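You operate a simulated robot arm through the tools that you are given. There is no shell and no other tool. Be economical: measure what you need, move in short steps, check, and stop when the job is done.

Carry out the task below with a simulated robot arm. There is one attempt and no reset: what you move stays moved.

TASK
Swap the boat slide in the viewer for the bridge slide and focus it.
Fine: light off before a slide comes out, and off at the end; the old slide goes in the rack's empty slot.

Only the result counts: the job must be done as asked and must still hold three seconds after the hand-in. Knocking over, shifting, dropping, spilling or breaking anything else fails it.

THE ROBOT
A 6-joint arm with a two-finger parallel gripper, fixed in place. Base frame: the origin is at the foot of the arm, x ahead of it, y to its left, z up; the work surface is at about z = 0.8. Units: m, degrees, N and s.
With the tool pointing down near the work surface it reaches from about 0.24 to 0.64 m from the base axis. Its first joint turns from -66.0 to 66.0 degrees. Payload 2.7 kg.
Tool frame: the origin (TCP) lies between the finger pads and is the grasp point; the fingertips stand 0.023 m ahead of it; z points along the fingers, y is the line along which they close. Largest opening 0.094 m; finger width 0.038, thickness 0.01; the body of the gripper, 0.054 by 0.096 m, starts 0.039 m behind the TCP.
Orientation is told as [roll, pitch, yaw] about the base's x, y, z axes, in that order, counted from this pose: with the fingers straight down and closing along the base's y, the tool's x points along the base's -x, its y along +y and its z along -z.

THE INTERFACE
- The arm moves only by the tool play_rows. Its argument "series" is a list of rows, each a list of 3 entries, a list of its own where there are three numbers: the shift along the base's x, y, z in units of 20 mm (1.0 is 20 mm), then the turn, a rotation vector about the base's x, y, z in units of 6 degrees (1.0 is 6 degrees), then the gripper command, from -1 (fully open) to 1 (shut), values between in proportion. In form: [[[dx, dy, dz], [wx, wy, wz], fingers], ...]. A call has 1 to 8 rows; each row shifts and turns the commanded pose from where the row before left it. A call with a number of a shift or a turn outside -1 to 1 is refused whole. Each row takes 0.2 s and may step no farther than 0.05 m and 8.6 degrees from the row before; otherwise, or with a gripper value out of range, the whole call is refused. A pose out of reach is approached as far as the arm can. The call stops where the force on the tool passes 40 N (or 10 N more than at its start, if that is more) or the arm is blocked; 0.2 s more then pass. Each finger travels about 0.045 m/s and halts on what it meets, pressing with about 29 N; the grip force reading is that of the motor and also rises with nothing between the fingers. The clock runs only during rows and for 0.2 s after the last one: add rows that do not move to give the fingers time. It gives the time, the measured TCP pose, the force on the tool (base axes), the opening and the grip force at its end, in the units of the frame above (readings bear some noise), with the torque about the TCP (base axes, N m) and any sound that the robot's microphone picked up.
- Cameras (640 x 400 px; columns grow to the right, rows downward): "scene" is fixed at [0.0926, -0.4487, 1.4064]; the picture's right is [0.59, -0.81, 0.00], its down [-0.44, -0.32, -0.84] and it looks along [0.68, 0.49, -0.54] (base axes); focal length 356 px, centre (320, 200). "wrist" rides on the gripper at [0.086, 0.016, -0.075] in the tool frame; the picture's right is [-0.18, 0.98, 0.00], its down [-0.58, -0.11, -0.81] and it looks along [-0.79, -0.15, 0.59] (tool axes); focal length 243 px, centre (320, 200). There is no depth. A picture from a camera that has moved, and an enlarged one, comes with that camera's place and axes in the base frame and with its lens.
- camera(camera): a new picture of that camera. No time passes.
- enlarge(camera, box): a new picture of the part [left, top, right, bottom] of that camera's present view, enlarged. No time passes.
- close_job(): hands the job in; it is judged then, once.

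Work in short steps. Places have to be worked out from the pictures, the camera data and where the tool is seen: move nearer, look again, correct. Check each grasp and each placing, and mend what went wrong. You have 120 turns and 84 pictures in all, those below and enlarged ones among them. Open the gripper and draw the arm clear of the work before you hand the job in, unless the task says otherwise; then end with one line.

The tools are called after ">>>" as name(argument=value, ...) on one line, values as JSON. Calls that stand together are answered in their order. play_rows: Moves the arm, as the interface text tells. Its arguments: {"type":"object","properties":{"series":{"type":"array","items":{"type":"array"}}},"required":["series"]} The other tools are called the same way: camera (camera) takes a picture; enlarge (camera, box) takes an enlarged picture of a part of a camera's view; close_job () hands the job in.

At the start:

```text
time: 0.0
ee_pos: [0.4162, -0.1261, 1.1754]
orientation: [-0.1, -0.1, 0.2]
contact_force: [0.6, -0.1, -0.1]
moment: [0.0, 0.0, -0.03]
grip_width: 0.0942
grip_force: 0.1
```

scene: 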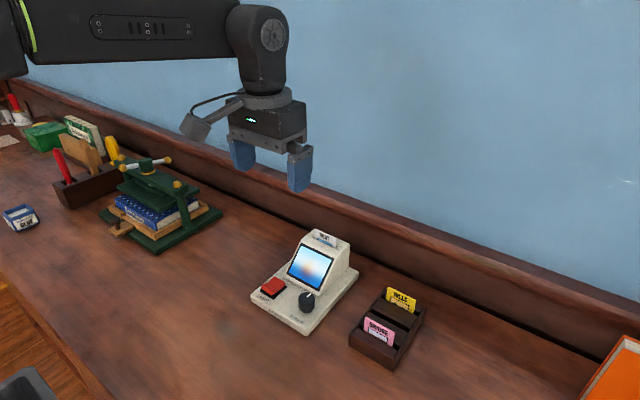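
wrist: 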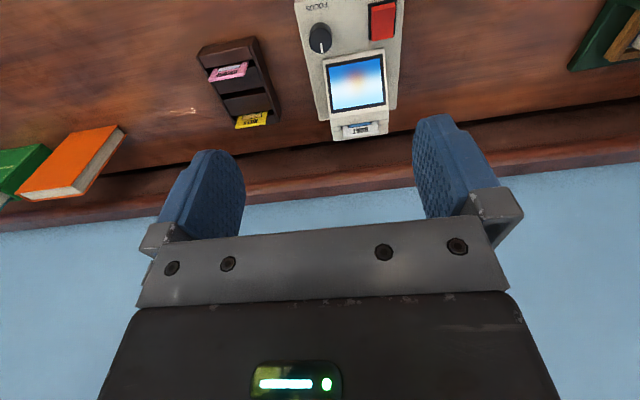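

The viewer and rack are visible in both pictures. I enlarge them to read the details.

>>> enlarge(camera="scene", box=[240, 220, 440, 370])

>>> enlarge(camera="wrist", box=[180, 0, 420, 150])

```text
2.67 times, centred on (340, 295) of scene
camera zoom: at [0.0926, -0.4487, 1.4064], right [0.59, -0.81, 0.0], down [-0.44, -0.32, -0.84], along [0.68, 0.49, -0.54], focal length 949 px, centre (267, -53)
```

zoom: 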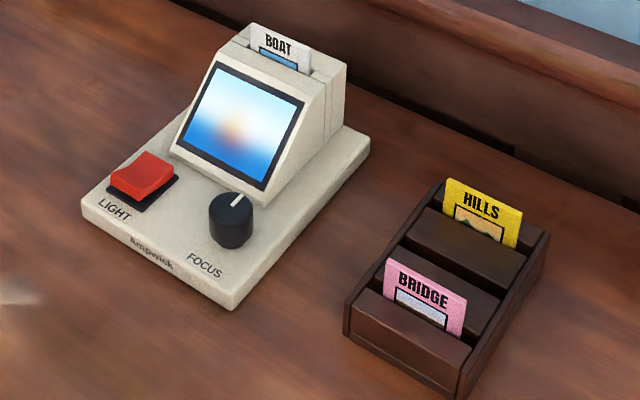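

```text
2.67 times, centred on (300, 75) of wrist
camera zoom: at [0.331, -0.1107, 1.2499], right [0.18, 0.98, 0.0], down [0.58, -0.11, 0.81], along [0.79, -0.15, -0.59], focal length 647 px, centre (373, 533)
```

zoom: 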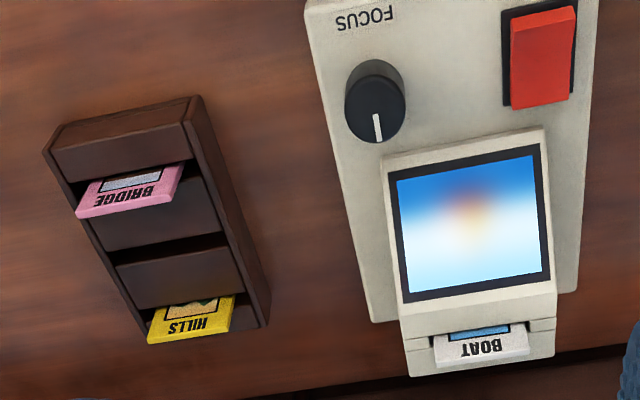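

I need a closer view of the switch and knob details.

>>> enlarge(camera="scene", box=[250, 265, 330, 315])

>>> enlarge(camera="scene", box=[300, 222, 364, 262])

```text
8.00 times, centred on (290, 290) of scene
camera zoom: at [0.0926, -0.4487, 1.4064], right [0.59, -0.81, 0.0], down [-0.44, -0.32, -0.84], along [0.68, 0.49, -0.54], focal length 2846 px, centre (560, -520)
```

zoom: 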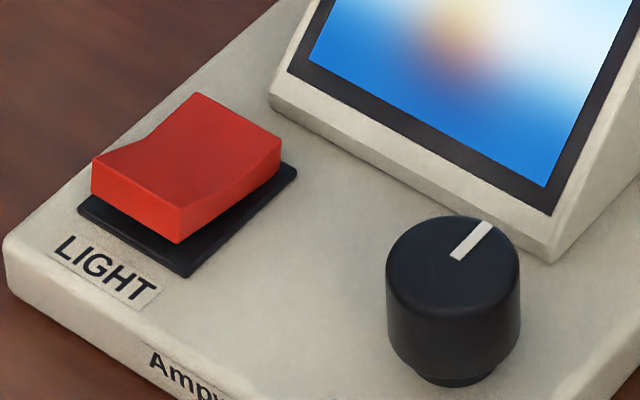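

```text
10.00 times, centred on (332, 242) of scene
camera zoom: at [0.0926, -0.4487, 1.4064], right [0.59, -0.81, 0.0], down [-0.44, -0.32, -0.84], along [0.68, 0.49, -0.54], focal length 3557 px, centre (200, -220)
```

zoom: 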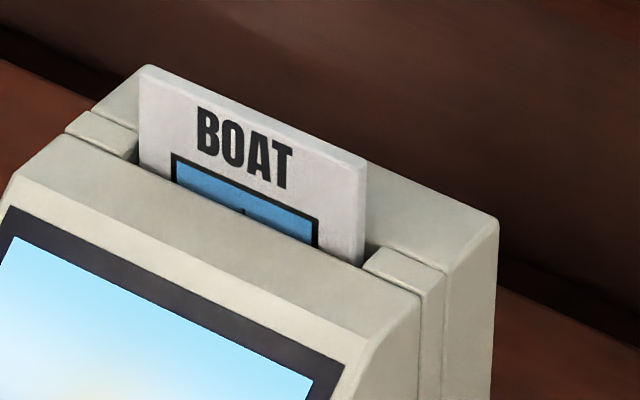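

The rocker's front edge stands proud of its plate, at about x 0.462, y -0.043, z 0.83, so pressing the front end should switch the light off. I turn the tool by 90° and move above it with the fingers shut.

>>> play_rows(series=[[[0.17, 0.277, -0.6], [0, 0, 1], 1], [[0.17, 0.277, -0.6], [0, 0, 1], 1], [[0.17, 0.277, -0.6], [0, 0, 1], 1], [[0.17, 0.277, -0.6], [0, 0, 1], 1], [[0.17, 0.277, -0.6], [0, 0, 1], 1], [[0.17, 0.277, -0.6], [0, 0, 1], 1], [[0.17, 0.277, -0.6], [0, 0, 1], 1]])

>>> play_rows(series=[[[0.17, 0.277, -0.6], [0, 0, 1], 1], [[0.17, 0.277, -0.6], [0, 0, 1], 1], [[0.17, 0.277, -0.6], [0, 0, 1], 1], [[0.17, 0.277, -0.6], [0, 0, 1], 1], [[0.17, 0.277, -0.6], [0, 0, 1], 1], [[0.17, 0.277, -0.6], [0, 0, 1], 1], [[0.17, 0.277, -0.6], [0, 0, 1], 1], [[0.17, 0.277, -0.6], [0, 0, 1], 1]])

>>> camera(camera="scene")

>>> camera(camera="wrist")

```text
time: 1.6
ee_pos: [0.4404, -0.0866, 1.0907]
orientation: [0.0, 0.0, 42.1]
contact_force: [0.6, 0.2, 0.2]
moment: [0.02, -0.01, 0.0]
grip_width: 0.0003
grip_force: 29.9
```

```text
time: 3.4
ee_pos: [0.4693, -0.0449, 0.9951]
orientation: [-0.1, -0.1, 90.2]
contact_force: [0.6, 0.4, -0.7]
moment: [-0.02, 0.02, -0.01]
grip_width: 0.0
grip_force: 28.9
```

```text
77 pictures are left
```

scene: 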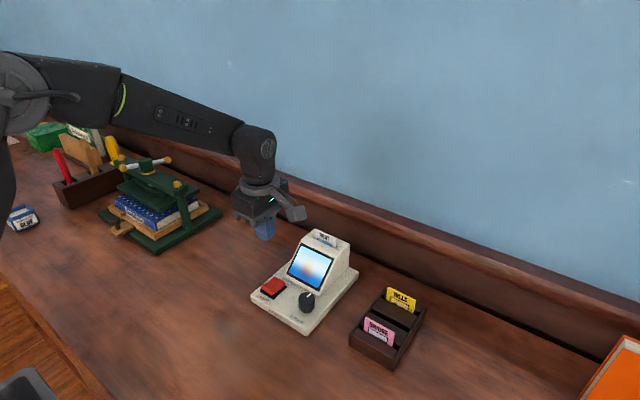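

```text
76 pictures are left
camera wrist: at [0.454, -0.1314, 1.0698], right [-0.98, 0.18, 0.0], down [0.11, 0.58, 0.81], along [0.15, 0.79, -0.59], focal length 243 px, centre (320, 200)
```

wrist: 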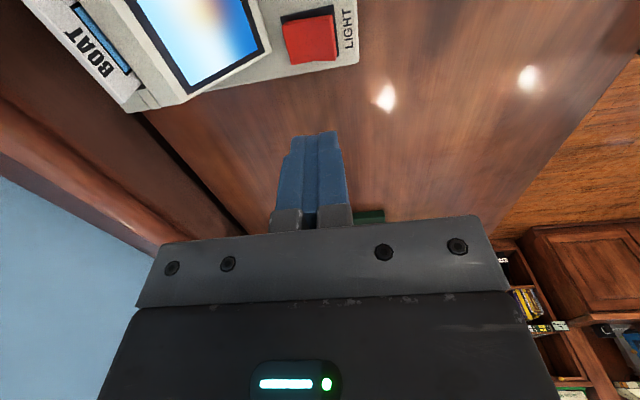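

Both views agree on the rocker: front edge x ≈ 0.46, y ≈ -0.045. I descend above the front end.

>>> play_rows(series=[[[-0.1, 0, -1], [0, 0, 0], 1], [[0, 0, -1], [0, 0, 0], 1], [[0, 0, -1], [0, 0, 0], 1], [[0, 0, -1], [0, 0, 0], 1], [[0, 0, -1], [0, 0, 0], 1], [[0, 0, -1], [0, 0, 0], 1], [[0, 0, 0], [0, 0, 0], 1]])

>>> enlarge(camera="scene", box=[220, 210, 380, 310])

>>> camera(camera="wrist")

```text
time: 5.0
ee_pos: [0.4667, -0.0454, 0.8747]
orientation: [0.0, -0.1, 90.2]
contact_force: [-0.1, 0.5, -0.4]
moment: [0.02, 0.01, 0.0]
grip_width: 0.0
grip_force: 28.6
```

```text
4.00 times, centred on (300, 260) of scene
camera zoom: at [0.0926, -0.4487, 1.4064], right [0.59, -0.81, 0.0], down [-0.44, -0.32, -0.84], along [0.68, 0.49, -0.54], focal length 1423 px, centre (400, -40)
```

zoom: 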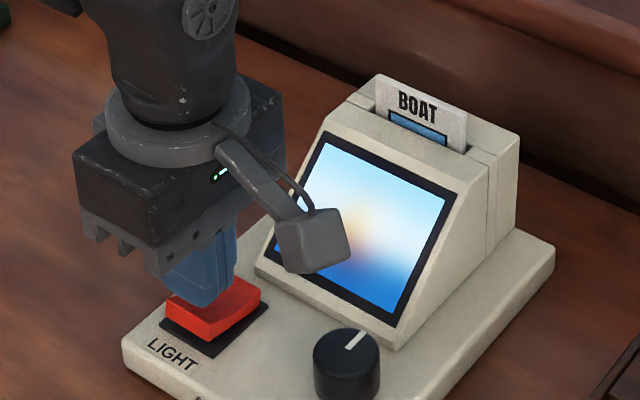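

```text
74 pictures are left
camera wrist: at [0.4508, -0.1324, 0.9496], right [-0.98, 0.18, 0.0], down [0.11, 0.58, 0.81], along [0.15, 0.79, -0.59], focal length 243 px, centre (320, 200)
```

wrist: 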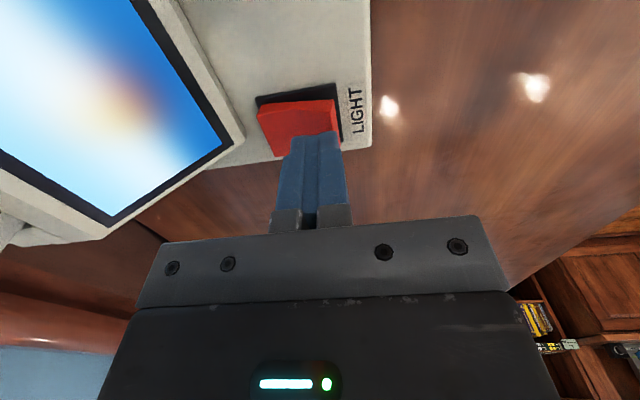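

The fingertips are just above the front part of the rocker. I press down in small steps.

>>> play_rows(series=[[[0, 0, -0.3], [0, 0, 0], 1], [[0, 0, -0.2], [0, 0, 0], 1], [[0, 0, -0.2], [0, 0, 0], 1], [[0, 0, -0.1], [0, 0, 0], 1], [[0, 0, -0.1], [0, 0, 0], 1]])

>>> enlarge(camera="scene", box=[220, 210, 380, 310])

```text
time: 6.2
ee_pos: [0.4661, -0.0435, 0.8578]
orientation: [0.0, -0.1, 90.0]
contact_force: [-2.8, 1.0, 6.9]
moment: [-0.01, 0.13, 0.01]
grip_width: 0.0001
grip_force: 28.9
```

```text
4.00 times, centred on (300, 260) of scene
camera zoom: at [0.0924, -0.4487, 1.4064], right [0.59, -0.81, 0.0], down [-0.44, -0.32, -0.84], along [0.68, 0.49, -0.54], focal length 1423 px, centre (400, -40)
```

zoom: 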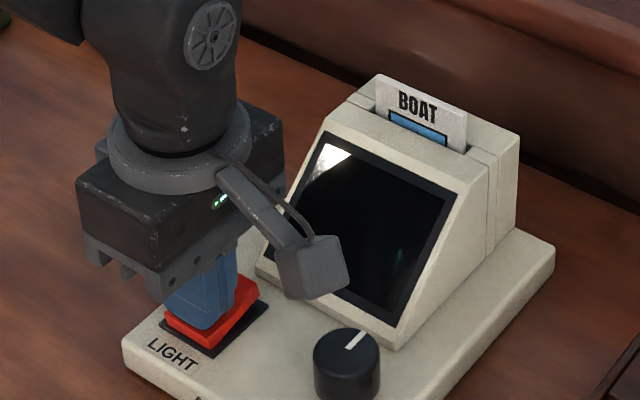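

The light is off. I rise straight up and look at the slide from nearer.

>>> play_rows(series=[[[0, 0, 1], [0, 0, 0], 1], [[0, 0, 1], [0, 0, 0], 1], [[0, 0, 1], [0, 0, 0], 1], [[0, 0, 1], [0, 0, 0], 0], [[0.5, -0.5, 1], [0, 0, 0], -0.4], [[1, -1, 1], [0, 0, 0], -0.4], [[1, -1, 0.5], [0, 0, 0], -0.4]])

>>> camera(camera="wrist")

>>> enlarge(camera="scene", box=[220, 190, 380, 290])

```text
time: 7.8
ee_pos: [0.5172, -0.0952, 0.9892]
orientation: [0.1, -0.1, 90.1]
contact_force: [0.4, 0.2, -0.7]
moment: [0.01, 0.02, 0.0]
grip_width: 0.0657
grip_force: 0.0
```

```text
72 pictures are left
camera wrist: at [0.5016, -0.1824, 1.0633], right [-0.98, 0.18, 0.0], down [0.11, 0.58, 0.81], along [0.15, 0.79, -0.59], focal length 243 px, centre (320, 200)
```

wrist: 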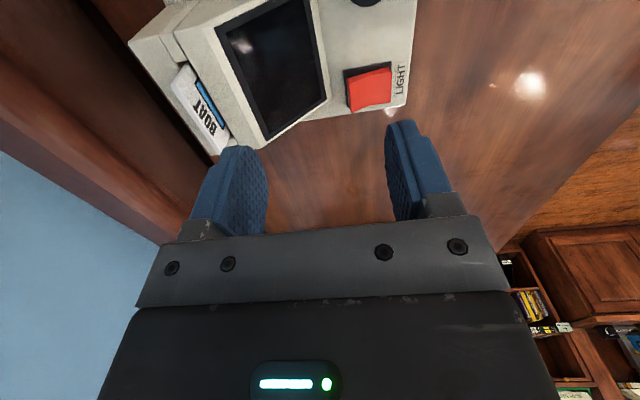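

```text
4.00 times, centred on (300, 240) of scene
camera zoom: at [0.0926, -0.4487, 1.4064], right [0.59, -0.81, 0.0], down [-0.44, -0.32, -0.84], along [0.68, 0.49, -0.54], focal length 1423 px, centre (400, 40)
```

zoom: 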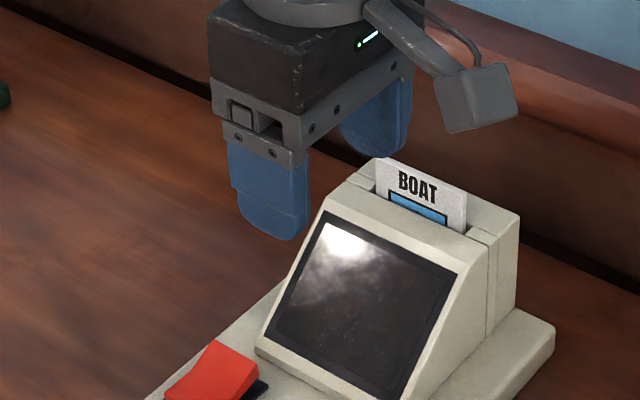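

Light stays off. I enlarge the wrist view of the slide to triangulate its top edge.

>>> enlarge(camera="wrist", box=[120, 20, 280, 170])

```text
2.67 times, centred on (200, 95) of wrist
camera zoom: at [0.5016, -0.1824, 1.0633], right [-0.98, 0.18, 0.0], down [0.11, 0.58, 0.81], along [0.15, 0.79, -0.59], focal length 647 px, centre (640, 480)
```

zoom: 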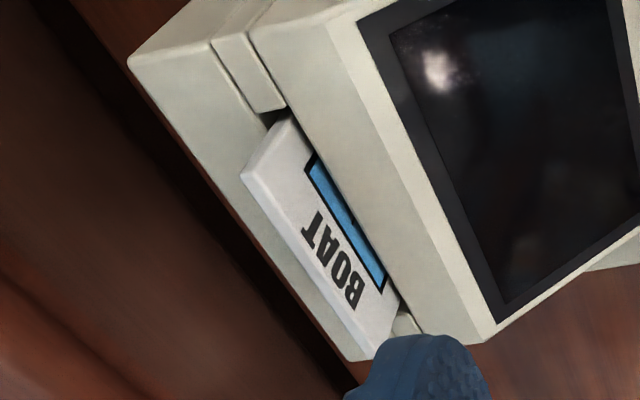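

Slide top triangulates to z ≈ 0.910, x ≈ 0.610, y from -0.119 to -0.06. I move above it at a partial opening.

>>> play_rows(series=[[[0.9, 0.06, 0], [0, 0, 0], -0.2], [[0.95, 0.06, 0], [0, 0, 0], -0.2], [[0.95, 0.06, 0], [0, 0, 0], -0.2], [[0.95, 0.06, 0], [0, 0, 0], -0.2], [[0.9, 0.06, 0], [0, 0, 0], -0.2], [[0, 0, -0.7], [0, 0, 0], -0.2], [[0, 0, -0.7], [0, 0, 0], -0.2], [[0, 0, 0], [0, 0, 0], -0.2]])

>>> camera(camera="wrist")

>>> enlarge(camera="scene", box=[260, 180, 420, 280])

```text
time: 9.6
ee_pos: [0.6102, -0.0863, 0.9598]
orientation: [0.1, -0.1, 90.1]
contact_force: [-0.7, 0.4, 0.4]
moment: [0.02, -0.02, 0.04]
grip_width: 0.0563
grip_force: 0.0
```

```text
69 pictures are left
camera wrist: at [0.5942, -0.1749, 1.0347], right [-0.98, 0.18, 0.0], down [0.11, 0.58, 0.81], along [0.15, 0.79, -0.59], focal length 243 px, centre (320, 200)
```

wrist: 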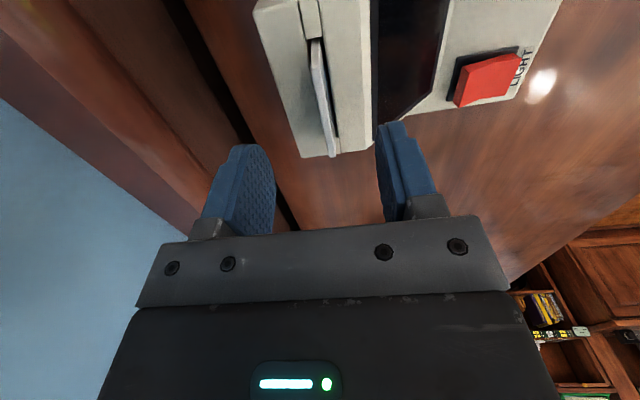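

```text
4.00 times, centred on (340, 230) of scene
camera zoom: at [0.0926, -0.4487, 1.4064], right [0.59, -0.81, 0.0], down [-0.44, -0.32, -0.84], along [0.68, 0.49, -0.54], focal length 1423 px, centre (240, 80)
```

zoom: 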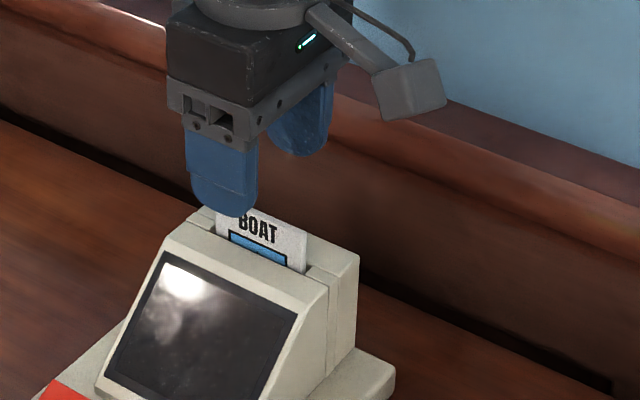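

The slide lies at x ≈ 0.608 between the fingers. I correct by a few mm and lower to straddle it.

>>> play_rows(series=[[[-0.1, -0.2, 0], [0, 0, 0], 0.2], [[0, 0, -0.6], [0, 0, 0], 0.2], [[0, 0, -0.6], [0, 0, 0], 0.2], [[0, 0, -0.5], [0, 0, 0], 0.2], [[0, 0, -0.4], [0, 0, 0], 0.2], [[0, 0, 0], [0, 0, 0], 0.2]])

>>> enlarge(camera="scene", box=[280, 200, 380, 270])

>>> camera(camera="wrist")

```text
time: 11.0
ee_pos: [0.6065, -0.0919, 0.9179]
orientation: [0.0, 0.0, 90.1]
contact_force: [0.6, 0.2, 0.7]
moment: [0.01, -0.01, 0.0]
grip_width: 0.0377
grip_force: 0.0
```

```text
5.71 times, centred on (330, 235) of scene
camera zoom: at [0.0926, -0.4487, 1.4064], right [0.59, -0.81, 0.0], down [-0.44, -0.32, -0.84], along [0.68, 0.49, -0.54], focal length 2033 px, centre (263, 0)
```

zoom: 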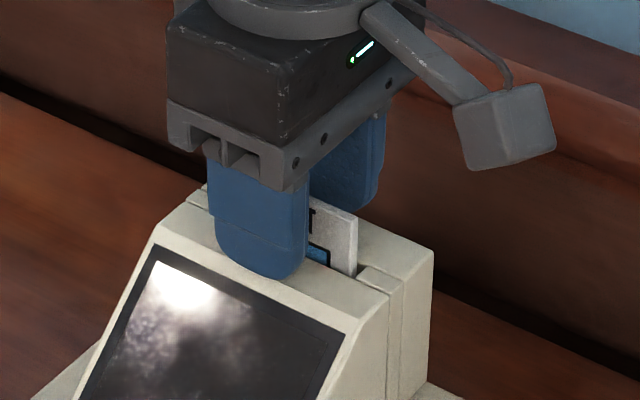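

```text
66 pictures are left
camera wrist: at [0.5913, -0.1797, 0.9927], right [-0.98, 0.18, 0.0], down [0.11, 0.58, 0.81], along [0.15, 0.79, -0.59], focal length 243 px, centre (320, 200)
```

wrist: 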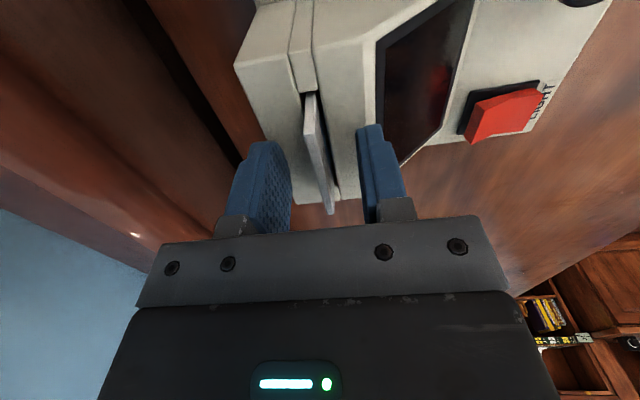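

The fingers straddle the slide about 15 mm deep without contact. I lower 3 mm more and close.

>>> play_rows(series=[[[0, 0, -0.15], [0, 0, 0], 0.4], [[0, 0, 0], [0, 0, 0], 0.7], [[0, 0, 0], [0, 0, 0], 1], [[0, 0, 0], [0, 0, 0], 1], [[0, 0, 0], [0, 0, 0], 1]])

```text
time: 12.2
ee_pos: [0.6075, -0.0927, 0.9155]
orientation: [0.0, -0.1, 90.2]
contact_force: [0.5, 0.2, 2.2]
moment: [0.0, -0.03, -0.01]
grip_width: 0.0038
grip_force: 29.1
```

Gripped at 3.8 mm thickness. I lift straight up slowly.

>>> play_rows(series=[[[0, 0, 0.4], [0, 0, 0], 1], [[0, 0, 0.6], [0, 0, 0], 1], [[0, 0, 0.8], [0, 0, 0], 1], [[0, 0, 0.8], [0, 0, 0], 1], [[0, 0, 0.8], [0, 0, 0], 1], [[0, 0, 0.8], [0, 0, 0], 1]])

>>> camera(camera="scene")

>>> camera(camera="wrist")

```text
time: 13.6
ee_pos: [0.6048, -0.0903, 1.0]
orientation: [0.0, -0.1, 90.0]
contact_force: [0.8, -0.1, -0.4]
moment: [0.01, 0.05, -0.01]
grip_width: 0.0037
grip_force: 28.5
```

```text
65 pictures are left
```

scene: 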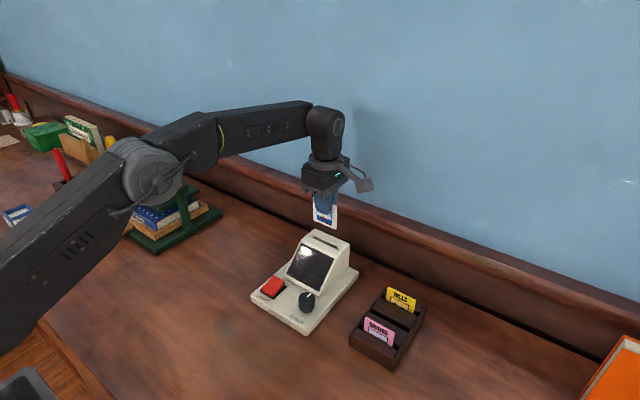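

```text
64 pictures are left
camera wrist: at [0.5908, -0.1782, 1.0739], right [-0.98, 0.18, 0.0], down [0.11, 0.58, 0.81], along [0.15, 0.79, -0.59], focal length 243 px, centre (320, 200)
```

wrist: 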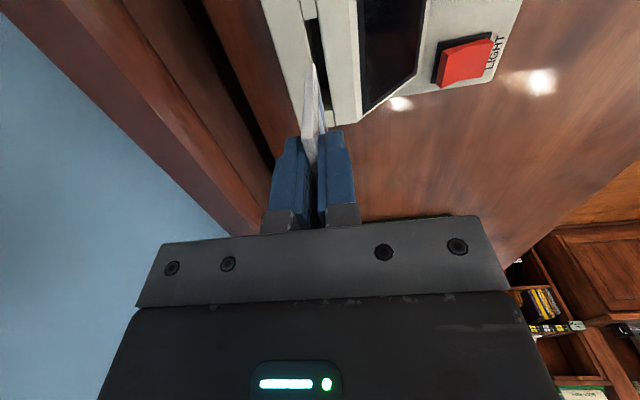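

The boat slide is out. I enlarge the rack and the slide to measure.

>>> enlarge(camera="scene", box=[344, 280, 440, 370])

>>> enlarge(camera="scene", box=[290, 170, 370, 250])

```text
4.44 times, centred on (392, 325) of scene
camera zoom: at [0.0926, -0.4487, 1.4064], right [0.59, -0.81, 0.0], down [-0.44, -0.32, -0.84], along [0.68, 0.49, -0.54], focal length 1581 px, centre (0, -356)
```

zoom: 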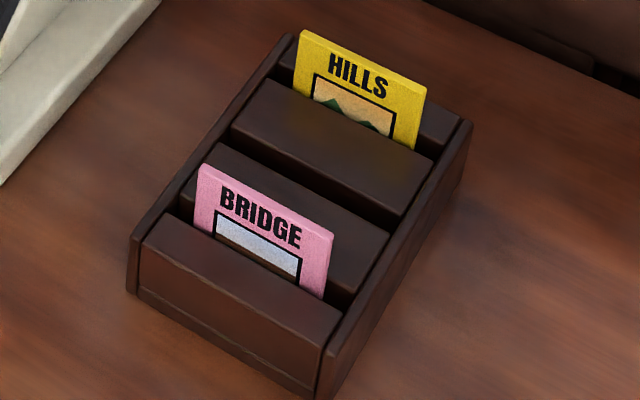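

```text
5.00 times, centred on (330, 210) of scene
camera zoom: at [0.0926, -0.4487, 1.4064], right [0.59, -0.81, 0.0], down [-0.44, -0.32, -0.84], along [0.68, 0.49, -0.54], focal length 1779 px, centre (270, 150)
```

zoom: 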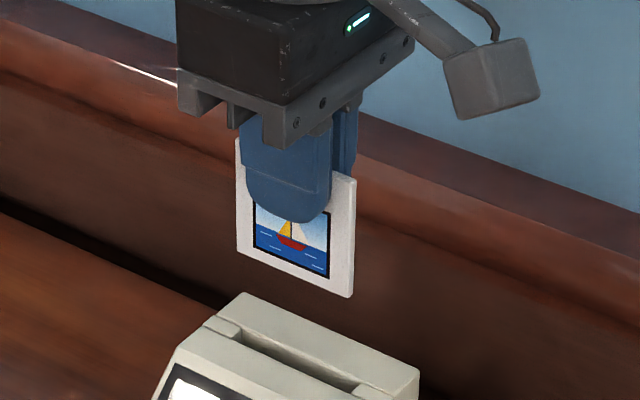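

Rack slides: bridge at x ≈ 0.498, hills at ≈ 0.590, both centred y ≈ -0.292 with tops at z ≈ 0.866, so the empty slot should be near x 0.544. I carry the boat slide over it.

>>> play_rows(series=[[[0, -0.5, 0.2], [0, 0, 0], 1], [[-0.3, -0.95, 0], [0, 0, 0], 1], [[-0.3, -0.95, 0], [0, 0, 0], 1], [[-0.3, -0.95, 0], [0, 0, 0], 1], [[-0.3, -0.95, 0], [0, 0, 0], 1], [[-0.3, -0.95, 0], [0, 0, 0], 1], [[-0.3, -0.95, 0], [0, 0, 0], 1]])

>>> play_rows(series=[[[-0.3, -0.95, 0], [0, 0, 0], 1], [[-0.3, -0.95, 0], [0, 0, 0], 1], [[-0.3, -0.95, -0.4], [0, 0, 0], 1], [[-0.3, -0.95, -0.4], [0, 0, 0], 1], [[-0.35, -0.9, -0.3], [0, 0, 0], 1], [[0, 0, 0], [0, 0, 0], 1]])

>>> camera(camera="wrist")

>>> enlarge(camera="scene", box=[324, 240, 452, 360])

```text
time: 15.2
ee_pos: [0.5716, -0.214, 1.0023]
orientation: [0.0, -0.1, 90.2]
contact_force: [0.8, 1.1, -0.5]
moment: [0.02, 0.0, 0.01]
grip_width: 0.004
grip_force: 29.2
```

```text
time: 16.6
ee_pos: [0.5387, -0.3103, 0.981]
orientation: [0.1, -0.1, 90.1]
contact_force: [-0.3, 1.0, -0.6]
moment: [0.02, 0.01, 0.0]
grip_width: 0.0035
grip_force: 29.1
```

```text
61 pictures are left
camera wrist: at [0.5235, -0.3974, 1.0549], right [-0.98, 0.18, 0.0], down [0.11, 0.58, 0.81], along [0.15, 0.79, -0.59], focal length 243 px, centre (320, 200)
```

wrist: 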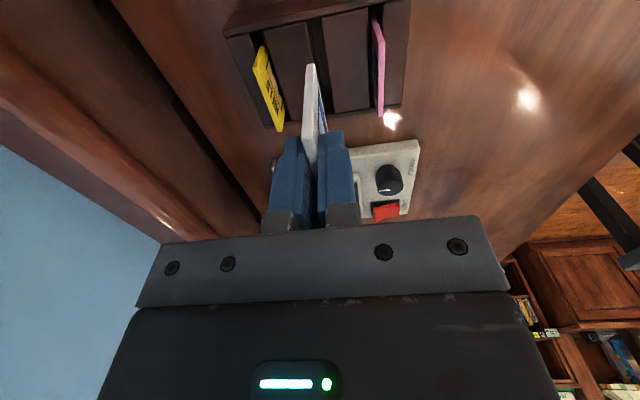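

```text
3.33 times, centred on (388, 300) of scene
camera zoom: at [0.0926, -0.4487, 1.4064], right [0.59, -0.81, 0.0], down [-0.44, -0.32, -0.84], along [0.68, 0.49, -0.54], focal length 1186 px, centre (93, -133)
```

zoom: 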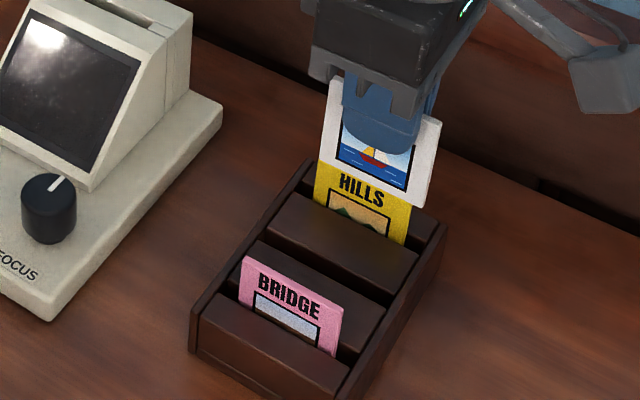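

I overshot in y by 18 mm. I measure the slot from the wrist view before correcting.

>>> enlarge(camera="wrist", box=[216, 0, 424, 160])

```text
2.50 times, centred on (320, 80) of wrist
camera zoom: at [0.5235, -0.3974, 1.0549], right [-0.98, 0.18, 0.0], down [0.11, 0.58, 0.81], along [0.15, 0.79, -0.59], focal length 606 px, centre (320, 500)
```

zoom: 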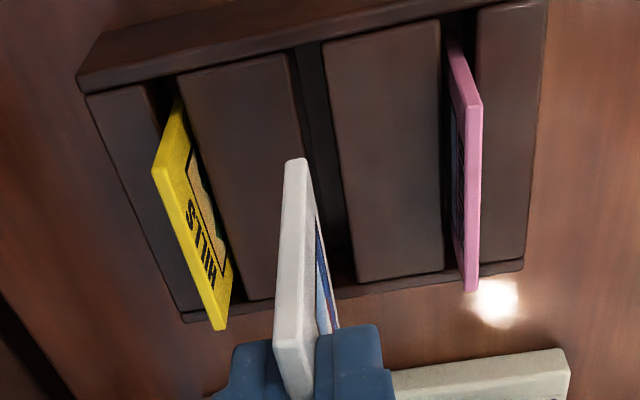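

Rack is square to the base: bridge x ≈ 0.495, hills ≈ 0.587, slot ≈ 0.5405, slide centres y ≈ -0.291. I shift there and lower until the slide's bottom edge is just above the slot.

>>> play_rows(series=[[[0.05, 0.5, 0], [0, 0, 0], 1], [[0.05, 0.45, 0], [0, 0, 0], 1], [[0, 0, -0.8], [0, 0, 0], 1], [[0, 0, -0.8], [0, 0, 0], 1], [[0, 0, -0.8], [0, 0, 0], 1], [[0, 0, -0.8], [0, 0, 0], 1], [[0, 0, 0], [0, 0, 0], 1]])

>>> enlarge(camera="wrist", box=[216, 0, 424, 160])

>>> enlarge(camera="scene", box=[340, 270, 436, 360])

```text
time: 18.2
ee_pos: [0.5409, -0.2892, 0.9151]
orientation: [0.0, -0.1, 90.1]
contact_force: [0.1, 0.0, 0.2]
moment: [0.01, -0.02, -0.01]
grip_width: 0.0038
grip_force: 28.9
```

```text
2.50 times, centred on (320, 80) of wrist
camera zoom: at [0.5258, -0.3775, 0.9902], right [-0.98, 0.18, 0.0], down [0.11, 0.58, 0.81], along [0.15, 0.79, -0.59], focal length 606 px, centre (320, 500)
```

zoom: 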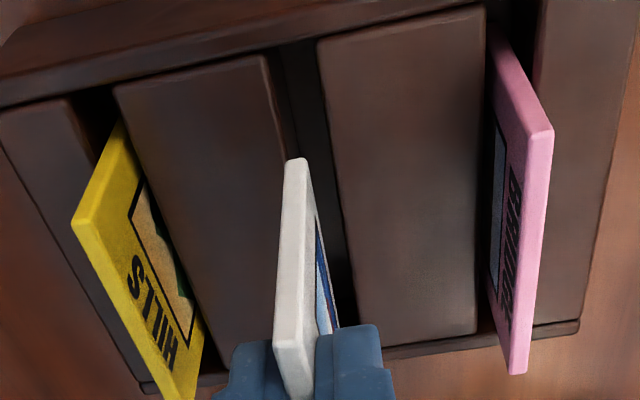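

```text
4.44 times, centred on (388, 315) of scene
camera zoom: at [0.0926, -0.4487, 1.4064], right [0.59, -0.81, 0.0], down [-0.44, -0.32, -0.84], along [0.68, 0.49, -0.54], focal length 1581 px, centre (18, -311)
```

zoom: 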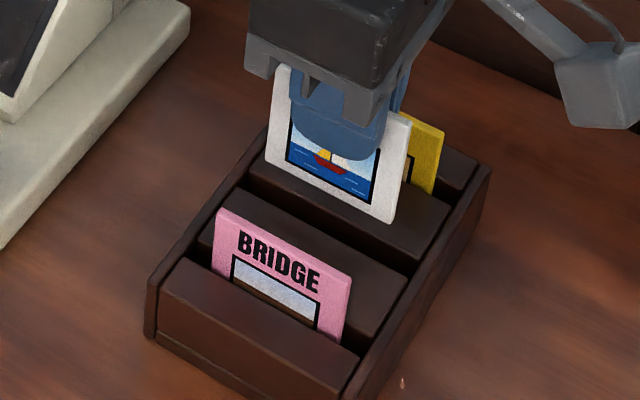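

The slide is aligned with the slot within about 1 mm. I shift back 1 mm and lower slowly, watching the force.

>>> play_rows(series=[[[-0.05, 0, -0.4], [0, 0, 0], 1], [[0, 0, -0.4], [0, 0, 0], 1], [[0, 0, -0.3], [0, 0, 0], 1], [[0, 0, 0], [0, 0, 0], 1]])

>>> enlarge(camera="wrist", box=[216, 0, 424, 160])

```text
time: 19.2
ee_pos: [0.54, -0.2913, 0.8934]
orientation: [0.0, 0.0, 90.0]
contact_force: [0.2, -0.3, -0.6]
moment: [0.02, 0.02, 0.01]
grip_width: 0.0038
grip_force: 29.0
```

```text
2.50 times, centred on (320, 80) of wrist
camera zoom: at [0.5252, -0.3783, 0.9686], right [-0.98, 0.18, 0.0], down [0.11, 0.58, 0.81], along [0.15, 0.79, -0.59], focal length 606 px, centre (320, 500)
```

zoom: 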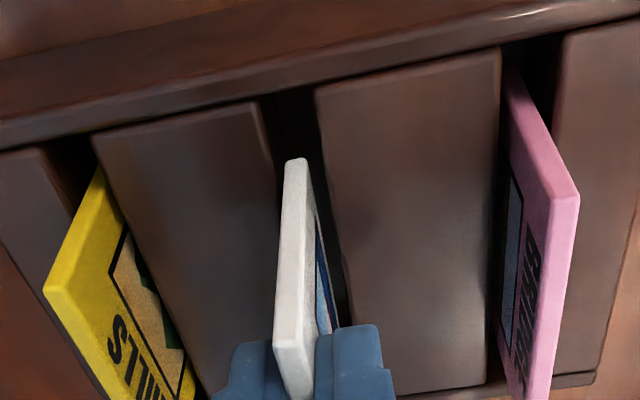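

No contact, and the slide sits within the slot gap. I continue to the bottom.

>>> play_rows(series=[[[0, 0, -0.25], [0, 0, 0], 1], [[0, 0, -0.25], [0, 0, 0], 1], [[0, 0, -0.2], [0, 0, 0], 1], [[0, 0, -0.2], [0, 0, 0], 1], [[0, 0, 0], [0, 0, 0], 1]])

>>> enlarge(camera="scene", box=[340, 270, 436, 360])

```text
time: 20.4
ee_pos: [0.5406, -0.2904, 0.8756]
orientation: [0.1, -0.2, 90.1]
contact_force: [0.0, 0.2, 0.1]
moment: [-0.01, -0.01, -0.03]
grip_width: 0.0038
grip_force: 29.0
```

```text
4.44 times, centred on (388, 315) of scene
camera zoom: at [0.0926, -0.4487, 1.4064], right [0.59, -0.81, 0.0], down [-0.44, -0.32, -0.84], along [0.68, 0.49, -0.54], focal length 1581 px, centre (18, -311)
```

zoom: 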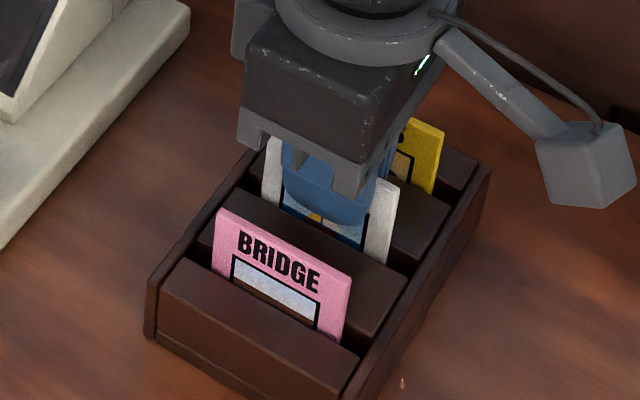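

The slide is in the slot. I lower the last millimetres until contact.

>>> play_rows(series=[[[0, 0, -0.1], [0, 0, 0], 1], [[0, 0, -0.1], [0, 0, 0], 1], [[0, 0, -0.1], [0, 0, 0], 1], [[0, 0, 0], [0, 0, 0], 1]])

```text
time: 21.4
ee_pos: [0.5411, -0.2907, 0.8694]
orientation: [0.0, -0.1, 90.1]
contact_force: [0.5, 0.6, 0.5]
moment: [0.01, -0.03, 0.0]
grip_width: 0.0036
grip_force: 28.5
```

No contact yet. I compare the height with the neighbours and go on carefully.

>>> play_rows(series=[[[0, 0, -0.08], [0, 0, 0], 1], [[0, 0, -0.08], [0, 0, 0], 1], [[0, 0, 0], [0, 0, 0], 1]])

>>> enlarge(camera="wrist", box=[190, 0, 450, 200])

>>> enlarge(camera="scene", box=[360, 280, 424, 340])

```text
time: 22.2
ee_pos: [0.5417, -0.2915, 0.8688]
orientation: [-0.2, 0.1, 90.2]
contact_force: [-3.2, 3.2, 19.5]
moment: [0.34, 0.21, 0.04]
grip_width: 0.0037
grip_force: 28.6
```

```text
2.00 times, centred on (320, 100) of wrist
camera zoom: at [0.5263, -0.3781, 0.9436], right [-0.98, 0.18, 0.0], down [0.1, 0.58, 0.81], along [0.15, 0.79, -0.59], focal length 485 px, centre (320, 400)
```

zoom: 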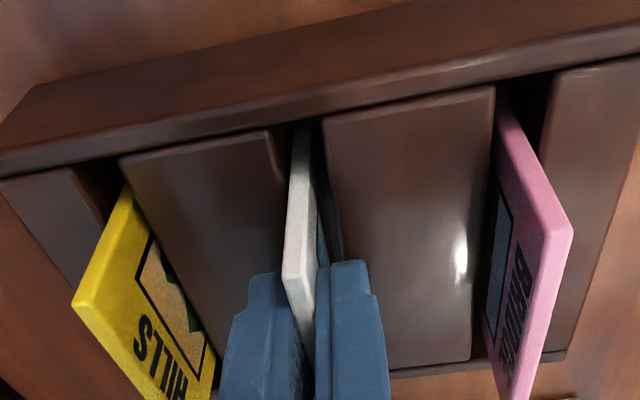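

```text
6.67 times, centred on (392, 310) of scene
camera zoom: at [0.0922, -0.4485, 1.4065], right [0.59, -0.81, 0.0], down [-0.44, -0.32, -0.84], along [0.68, 0.49, -0.54], focal length 2372 px, centre (-160, -533)
```

zoom: 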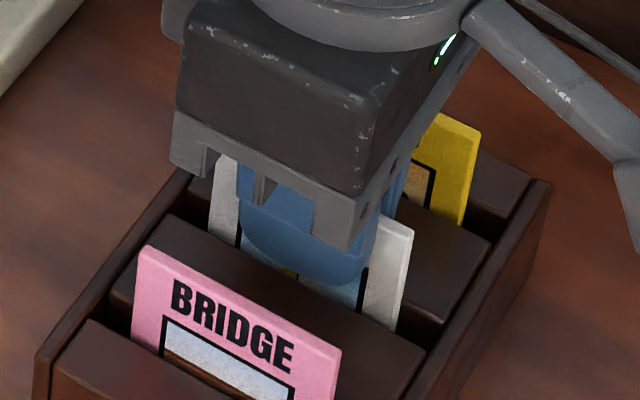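

Contact at the expected seated height. I relieve the pressure, open moderately, and lift away.

>>> play_rows(series=[[[0, 0, 0.13], [0, 0, 0], 1], [[0, 0, 0], [0, 0, 0], 0.7], [[0, 0, 0], [0, 0, 0], 0.4], [[0, 0, 0], [0, 0, 0], 0.4], [[0, 0, 0.5], [0, 0, 0], 0.4], [[0, 0, 1], [0, 0, 0], 0.4], [[0, 0, 1], [0, 0, 0], 0.4]])

>>> enlarge(camera="wrist", box=[190, 0, 450, 200])

>>> enlarge(camera="scene", box=[340, 270, 436, 360])

```text
time: 23.8
ee_pos: [0.5411, -0.2909, 0.9205]
orientation: [0.0, -0.1, 90.2]
contact_force: [-0.3, 0.1, -0.1]
moment: [0.01, -0.02, 0.02]
grip_width: 0.0281
grip_force: 0.2
```

```text
2.00 times, centred on (320, 100) of wrist
camera zoom: at [0.5257, -0.3786, 0.9948], right [-0.98, 0.18, 0.0], down [0.11, 0.58, 0.81], along [0.15, 0.79, -0.59], focal length 485 px, centre (320, 400)
```

zoom: 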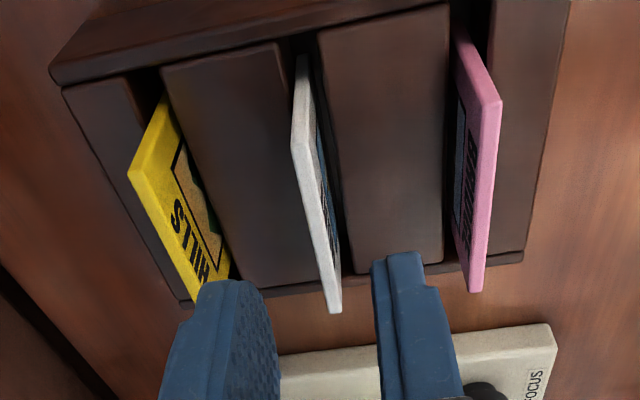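

```text
4.44 times, centred on (388, 315) of scene
camera zoom: at [0.0926, -0.4487, 1.4064], right [0.59, -0.81, 0.0], down [-0.44, -0.32, -0.84], along [0.68, 0.49, -0.54], focal length 1581 px, centre (18, -311)
```

zoom: 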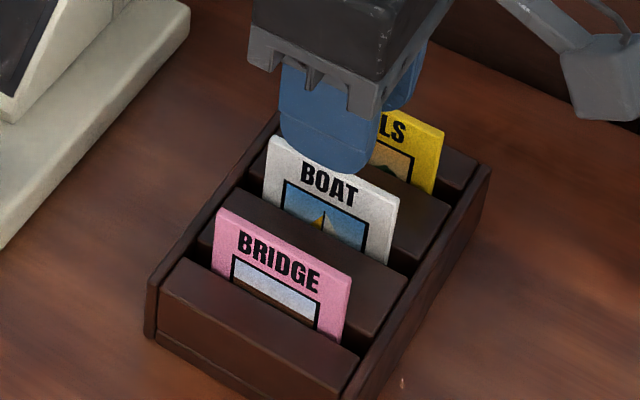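

Boat slide is seated in the middle slot. Bridge slide's top edge is at x ≈ 0.495, so I move over it and lower around it.

>>> play_rows(series=[[[-0.8, 0, 0], [0, 0, 0], 0.3], [[-0.8, 0, 0], [0, 0, 0], 0.3], [[-0.7, 0, 0], [0, 0, 0], 0.3], [[0, 0, -0.4], [0, 0, 0], 0.3], [[0, 0, 0], [0, 0, 0], 0.3]])

>>> camera(camera="wrist")

```text
time: 25.0
ee_pos: [0.4961, -0.2914, 0.9109]
orientation: [0.0, -0.2, 90.2]
contact_force: [0.3, -0.7, 0.4]
moment: [0.0, -0.01, 0.0]
grip_width: 0.0328
grip_force: 0.0
```

```text
50 pictures are left
camera wrist: at [0.4801, -0.3785, 0.9859], right [-0.98, 0.18, 0.0], down [0.11, 0.58, 0.81], along [0.15, 0.79, -0.59], focal length 243 px, centre (320, 200)
```

wrist: 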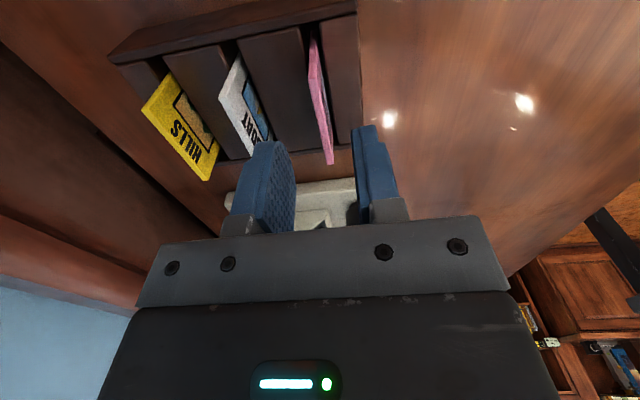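

Alignment is within about 1 mm. I lower to grip height and close.

>>> play_rows(series=[[[-0.05, 0.02, -0.6], [0, 0, 0], 0.3], [[0, 0, -0.6], [0, 0, 0], 0.3], [[0, 0, -0.5], [0, 0, 0], 0.3], [[0, 0, -0.2], [0, 0, 0], 0.3], [[0, 0, 0], [0, 0, 0], 0.7], [[0, 0, 0], [0, 0, 0], 1], [[0, 0, 0], [0, 0, 0], 1], [[0, 0, 0], [0, 0, 0], 1]])

```text
time: 26.8
ee_pos: [0.4943, -0.29, 0.8737]
orientation: [0.0, -0.1, 90.2]
contact_force: [0.0, -0.3, -0.7]
moment: [0.02, 0.0, 0.01]
grip_width: 0.0038
grip_force: 29.1
```

Gripped (3.8 mm). I lift straight up.

>>> play_rows(series=[[[0, 0, 0.4], [0, 0, 0], 1], [[0, 0, 0.7], [0, 0, 0], 1], [[0, 0, 1], [0, 0, 0], 1], [[0, 0, 1], [0, 0, 0], 1], [[0, 0, 1], [0, 0, 0], 1], [[0, 0, 1], [0, 0, 0], 1], [[0, 0, 1], [0, 0, 0], 1], [[0, 0, 0.3], [0, 0, 0], 1]])

>>> camera(camera="scene")

```text
time: 28.6
ee_pos: [0.4933, -0.2895, 1.0024]
orientation: [0.0, -0.1, 90.2]
contact_force: [0.1, 1.3, -0.4]
moment: [-0.01, 0.01, -0.01]
grip_width: 0.0034
grip_force: 29.3
```

```text
49 pictures are left
```

scene: 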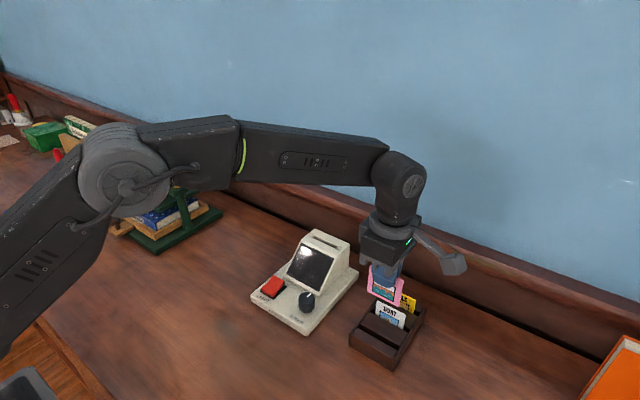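

The bridge slide is out cleanly. I carry it above the viewer's slot (target x 0.607, y -0.091).

>>> play_rows(series=[[[0.475, 0.825, 0.1], [0, 0, 0], 1], [[0.475, 0.825, 0], [0, 0, 0], 1], [[0.475, 0.825, 0], [0, 0, 0], 1], [[0.475, 0.825, 0], [0, 0, 0], 1], [[0.475, 0.825, 0], [0, 0, 0], 1], [[0.475, 0.825, 0], [0, 0, 0], 1]])

>>> play_rows(series=[[[0.475, 0.825, 0], [0, 0, 0], 1], [[0.475, 0.825, 0], [0, 0, 0], 1], [[0.475, 0.825, 0], [0, 0, 0], 1], [[0.475, 0.825, 0], [0, 0, 0], 1], [[0.475, 0.825, 0], [0, 0, 0], 1], [[0.475, 0.825, 0], [0, 0, 0], 1], [[0, 0, 0], [0, 0, 0], 1]])

>>> enlarge(camera="wrist", box=[216, 0, 424, 160])

>>> enlarge(camera="scene", box=[280, 170, 380, 260])

```text
time: 30.0
ee_pos: [0.5508, -0.1908, 1.0039]
orientation: [0.0, -0.1, 90.1]
contact_force: [0.2, 0.6, -0.1]
moment: [0.0, -0.01, -0.03]
grip_width: 0.0036
grip_force: 28.9
```

```text
time: 31.6
ee_pos: [0.6091, -0.0907, 1.0006]
orientation: [0.0, -0.1, 90.2]
contact_force: [0.4, -0.4, 0.5]
moment: [0.01, -0.02, 0.01]
grip_width: 0.0037
grip_force: 29.1
```

```text
2.50 times, centred on (320, 80) of wrist
camera zoom: at [0.593, -0.1782, 1.0766], right [-0.98, 0.18, 0.0], down [0.11, 0.58, 0.81], along [0.15, 0.79, -0.59], focal length 606 px, centre (320, 500)
```

zoom: 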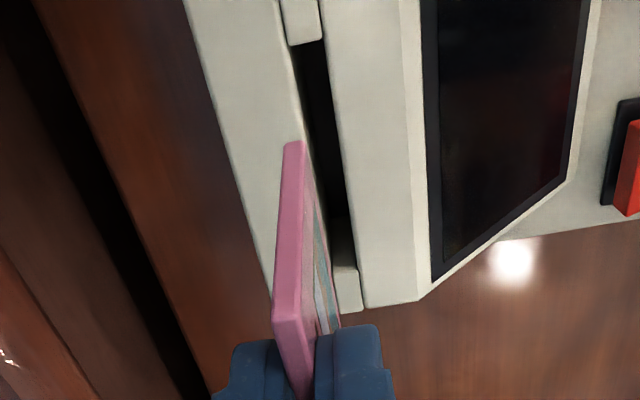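

```text
4.44 times, centred on (330, 215) of scene
camera zoom: at [0.0926, -0.4487, 1.4064], right [0.59, -0.81, 0.0], down [-0.44, -0.32, -0.84], along [0.68, 0.49, -0.54], focal length 1581 px, centre (276, 133)
```

zoom: 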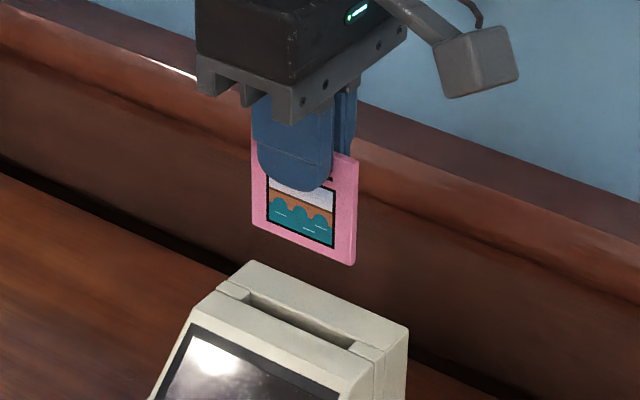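

The slide is about 1.5–2 mm too far back relative to the slot; y fits. I correct and lower to just above the slot for another look.

>>> play_rows(series=[[[-0.08, -0.02, -0.5], [0, 0, 0], 1], [[0, 0, -0.7], [0, 0, 0], 1], [[0, 0, -0.6], [0, 0, 0], 1], [[0, 0, 0], [0, 0, 0], 1]])

>>> enlarge(camera="wrist", box=[216, 0, 424, 160])

>>> enlarge(camera="scene", box=[290, 190, 370, 260])

```text
time: 32.6
ee_pos: [0.6071, -0.0932, 0.9655]
orientation: [0.0, -0.2, 90.2]
contact_force: [-1.4, 0.4, 0.3]
moment: [0.0, -0.05, 0.0]
grip_width: 0.0035
grip_force: 28.6
```

```text
2.50 times, centred on (320, 80) of wrist
camera zoom: at [0.5909, -0.1797, 1.0408], right [-0.98, 0.18, 0.0], down [0.11, 0.58, 0.81], along [0.15, 0.79, -0.59], focal length 606 px, centre (320, 500)
```

zoom: 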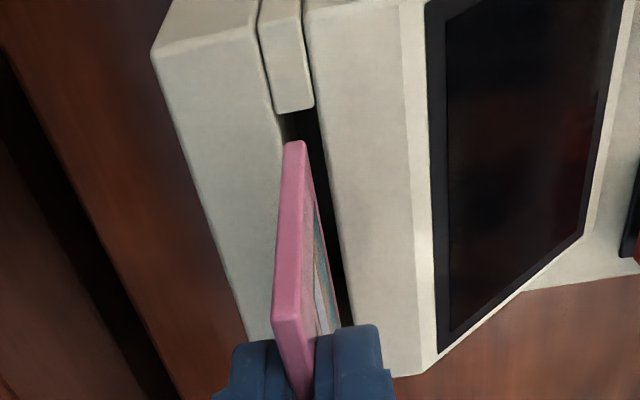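

```text
5.71 times, centred on (330, 225) of scene
camera zoom: at [0.0926, -0.4487, 1.4064], right [0.59, -0.81, 0.0], down [-0.44, -0.32, -0.84], along [0.68, 0.49, -0.54], focal length 2033 px, centre (263, 57)
```

zoom: 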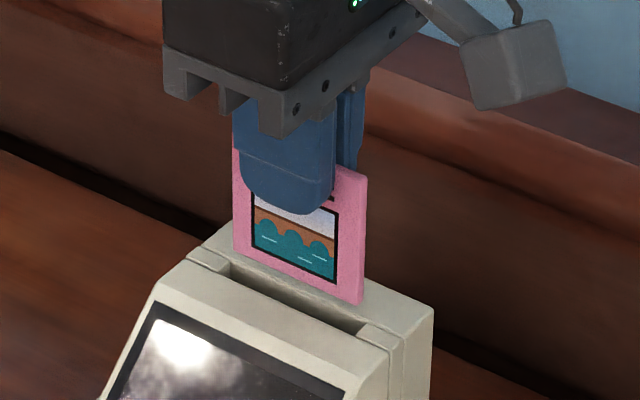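

Slide and slot line up within 1 mm. I nudge slightly and lower gently into the slot.

>>> play_rows(series=[[[-0.03, 0.05, -0.3], [0, 0, 0], 1], [[0, 0, -0.3], [0, 0, 0], 1], [[0, 0, -0.3], [0, 0, 0], 1], [[0, 0, 0], [0, 0, 0], 1]])

>>> enlarge(camera="scene", box=[290, 190, 370, 260])

```text
time: 33.6
ee_pos: [0.6062, -0.0921, 0.9501]
orientation: [0.1, -0.2, 90.1]
contact_force: [-0.4, 0.9, 0.7]
moment: [0.01, -0.01, -0.01]
grip_width: 0.0036
grip_force: 28.9
```

```text
5.71 times, centred on (330, 225) of scene
camera zoom: at [0.0926, -0.4487, 1.4064], right [0.59, -0.81, 0.0], down [-0.44, -0.32, -0.84], along [0.68, 0.49, -0.54], focal length 2033 px, centre (263, 57)
```

zoom: 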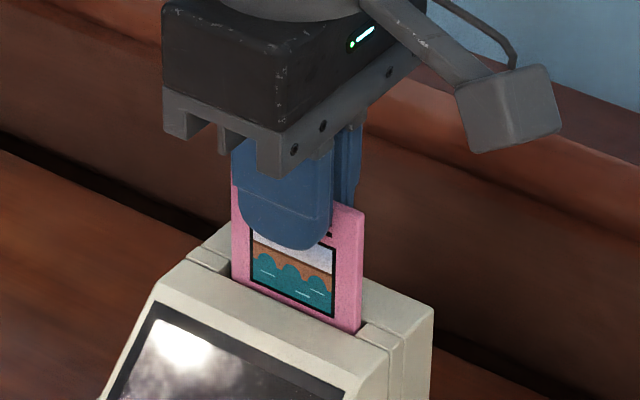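

It is entering the slot without force. I go down further toward TCP z ≈ 0.920.

>>> play_rows(series=[[[0, 0, -0.3], [0, 0, 0], 1], [[0, 0, -0.3], [0, 0, 0], 1], [[0, 0, -0.3], [0, 0, 0], 1], [[0, 0, -0.3], [0, 0, 0], 1], [[0, 0, -0.15], [0, 0, 0], 1], [[0, 0, 0], [0, 0, 0], 1]])

```text
time: 35.0
ee_pos: [0.6058, -0.0921, 0.9218]
orientation: [0.0, 0.0, 90.1]
contact_force: [-0.4, -0.9, 0.5]
moment: [-0.01, 0.01, -0.03]
grip_width: 0.0036
grip_force: 28.9
```

>>> play_rows(series=[[[0, 0, -0.08], [0, 0, 0], 1], [[0, 0, -0.08], [0, 0, 0], 1], [[0, 0, -0.08], [0, 0, 0], 1], [[0, 0, 0], [0, 0, 0], 1]])

```text
time: 36.0
ee_pos: [0.6069, -0.0919, 0.9189]
orientation: [-0.1, -0.1, 90.1]
contact_force: [-1.6, 1.4, 6.5]
moment: [0.01, 0.03, -0.04]
grip_width: 0.0037
grip_force: 29.5
```

Contact at 0.919, close to the predicted seated height of 0.920. I relieve, open the fingers, lift off, and check.

>>> play_rows(series=[[[0, 0, 0.05], [0, 0, 0], 1], [[0, 0, 0], [0, 0, 0], 0.7], [[0, 0, 0], [0, 0, 0], 0.4], [[0, 0, 0], [0, 0, 0], 0.4], [[0, 0, 0.5], [0, 0, 0], 0.4], [[0, 0, 1], [0, 0, 0], 0.4], [[0, 0, 1], [0, 0, 0], 0.4]])

>>> enlarge(camera="scene", box=[290, 190, 370, 260])

```text
time: 37.6
ee_pos: [0.6066, -0.0896, 0.9693]
orientation: [0.0, 0.0, 90.0]
contact_force: [-1.1, 0.3, -0.4]
moment: [0.0, -0.02, 0.01]
grip_width: 0.0283
grip_force: 0.0
```

```text
5.71 times, centred on (330, 225) of scene
camera zoom: at [0.0926, -0.4487, 1.4064], right [0.59, -0.81, 0.0], down [-0.44, -0.32, -0.84], along [0.68, 0.49, -0.54], focal length 2033 px, centre (263, 57)
```

zoom: 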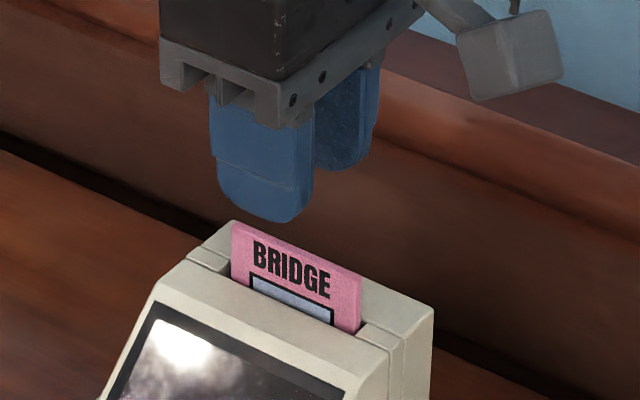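

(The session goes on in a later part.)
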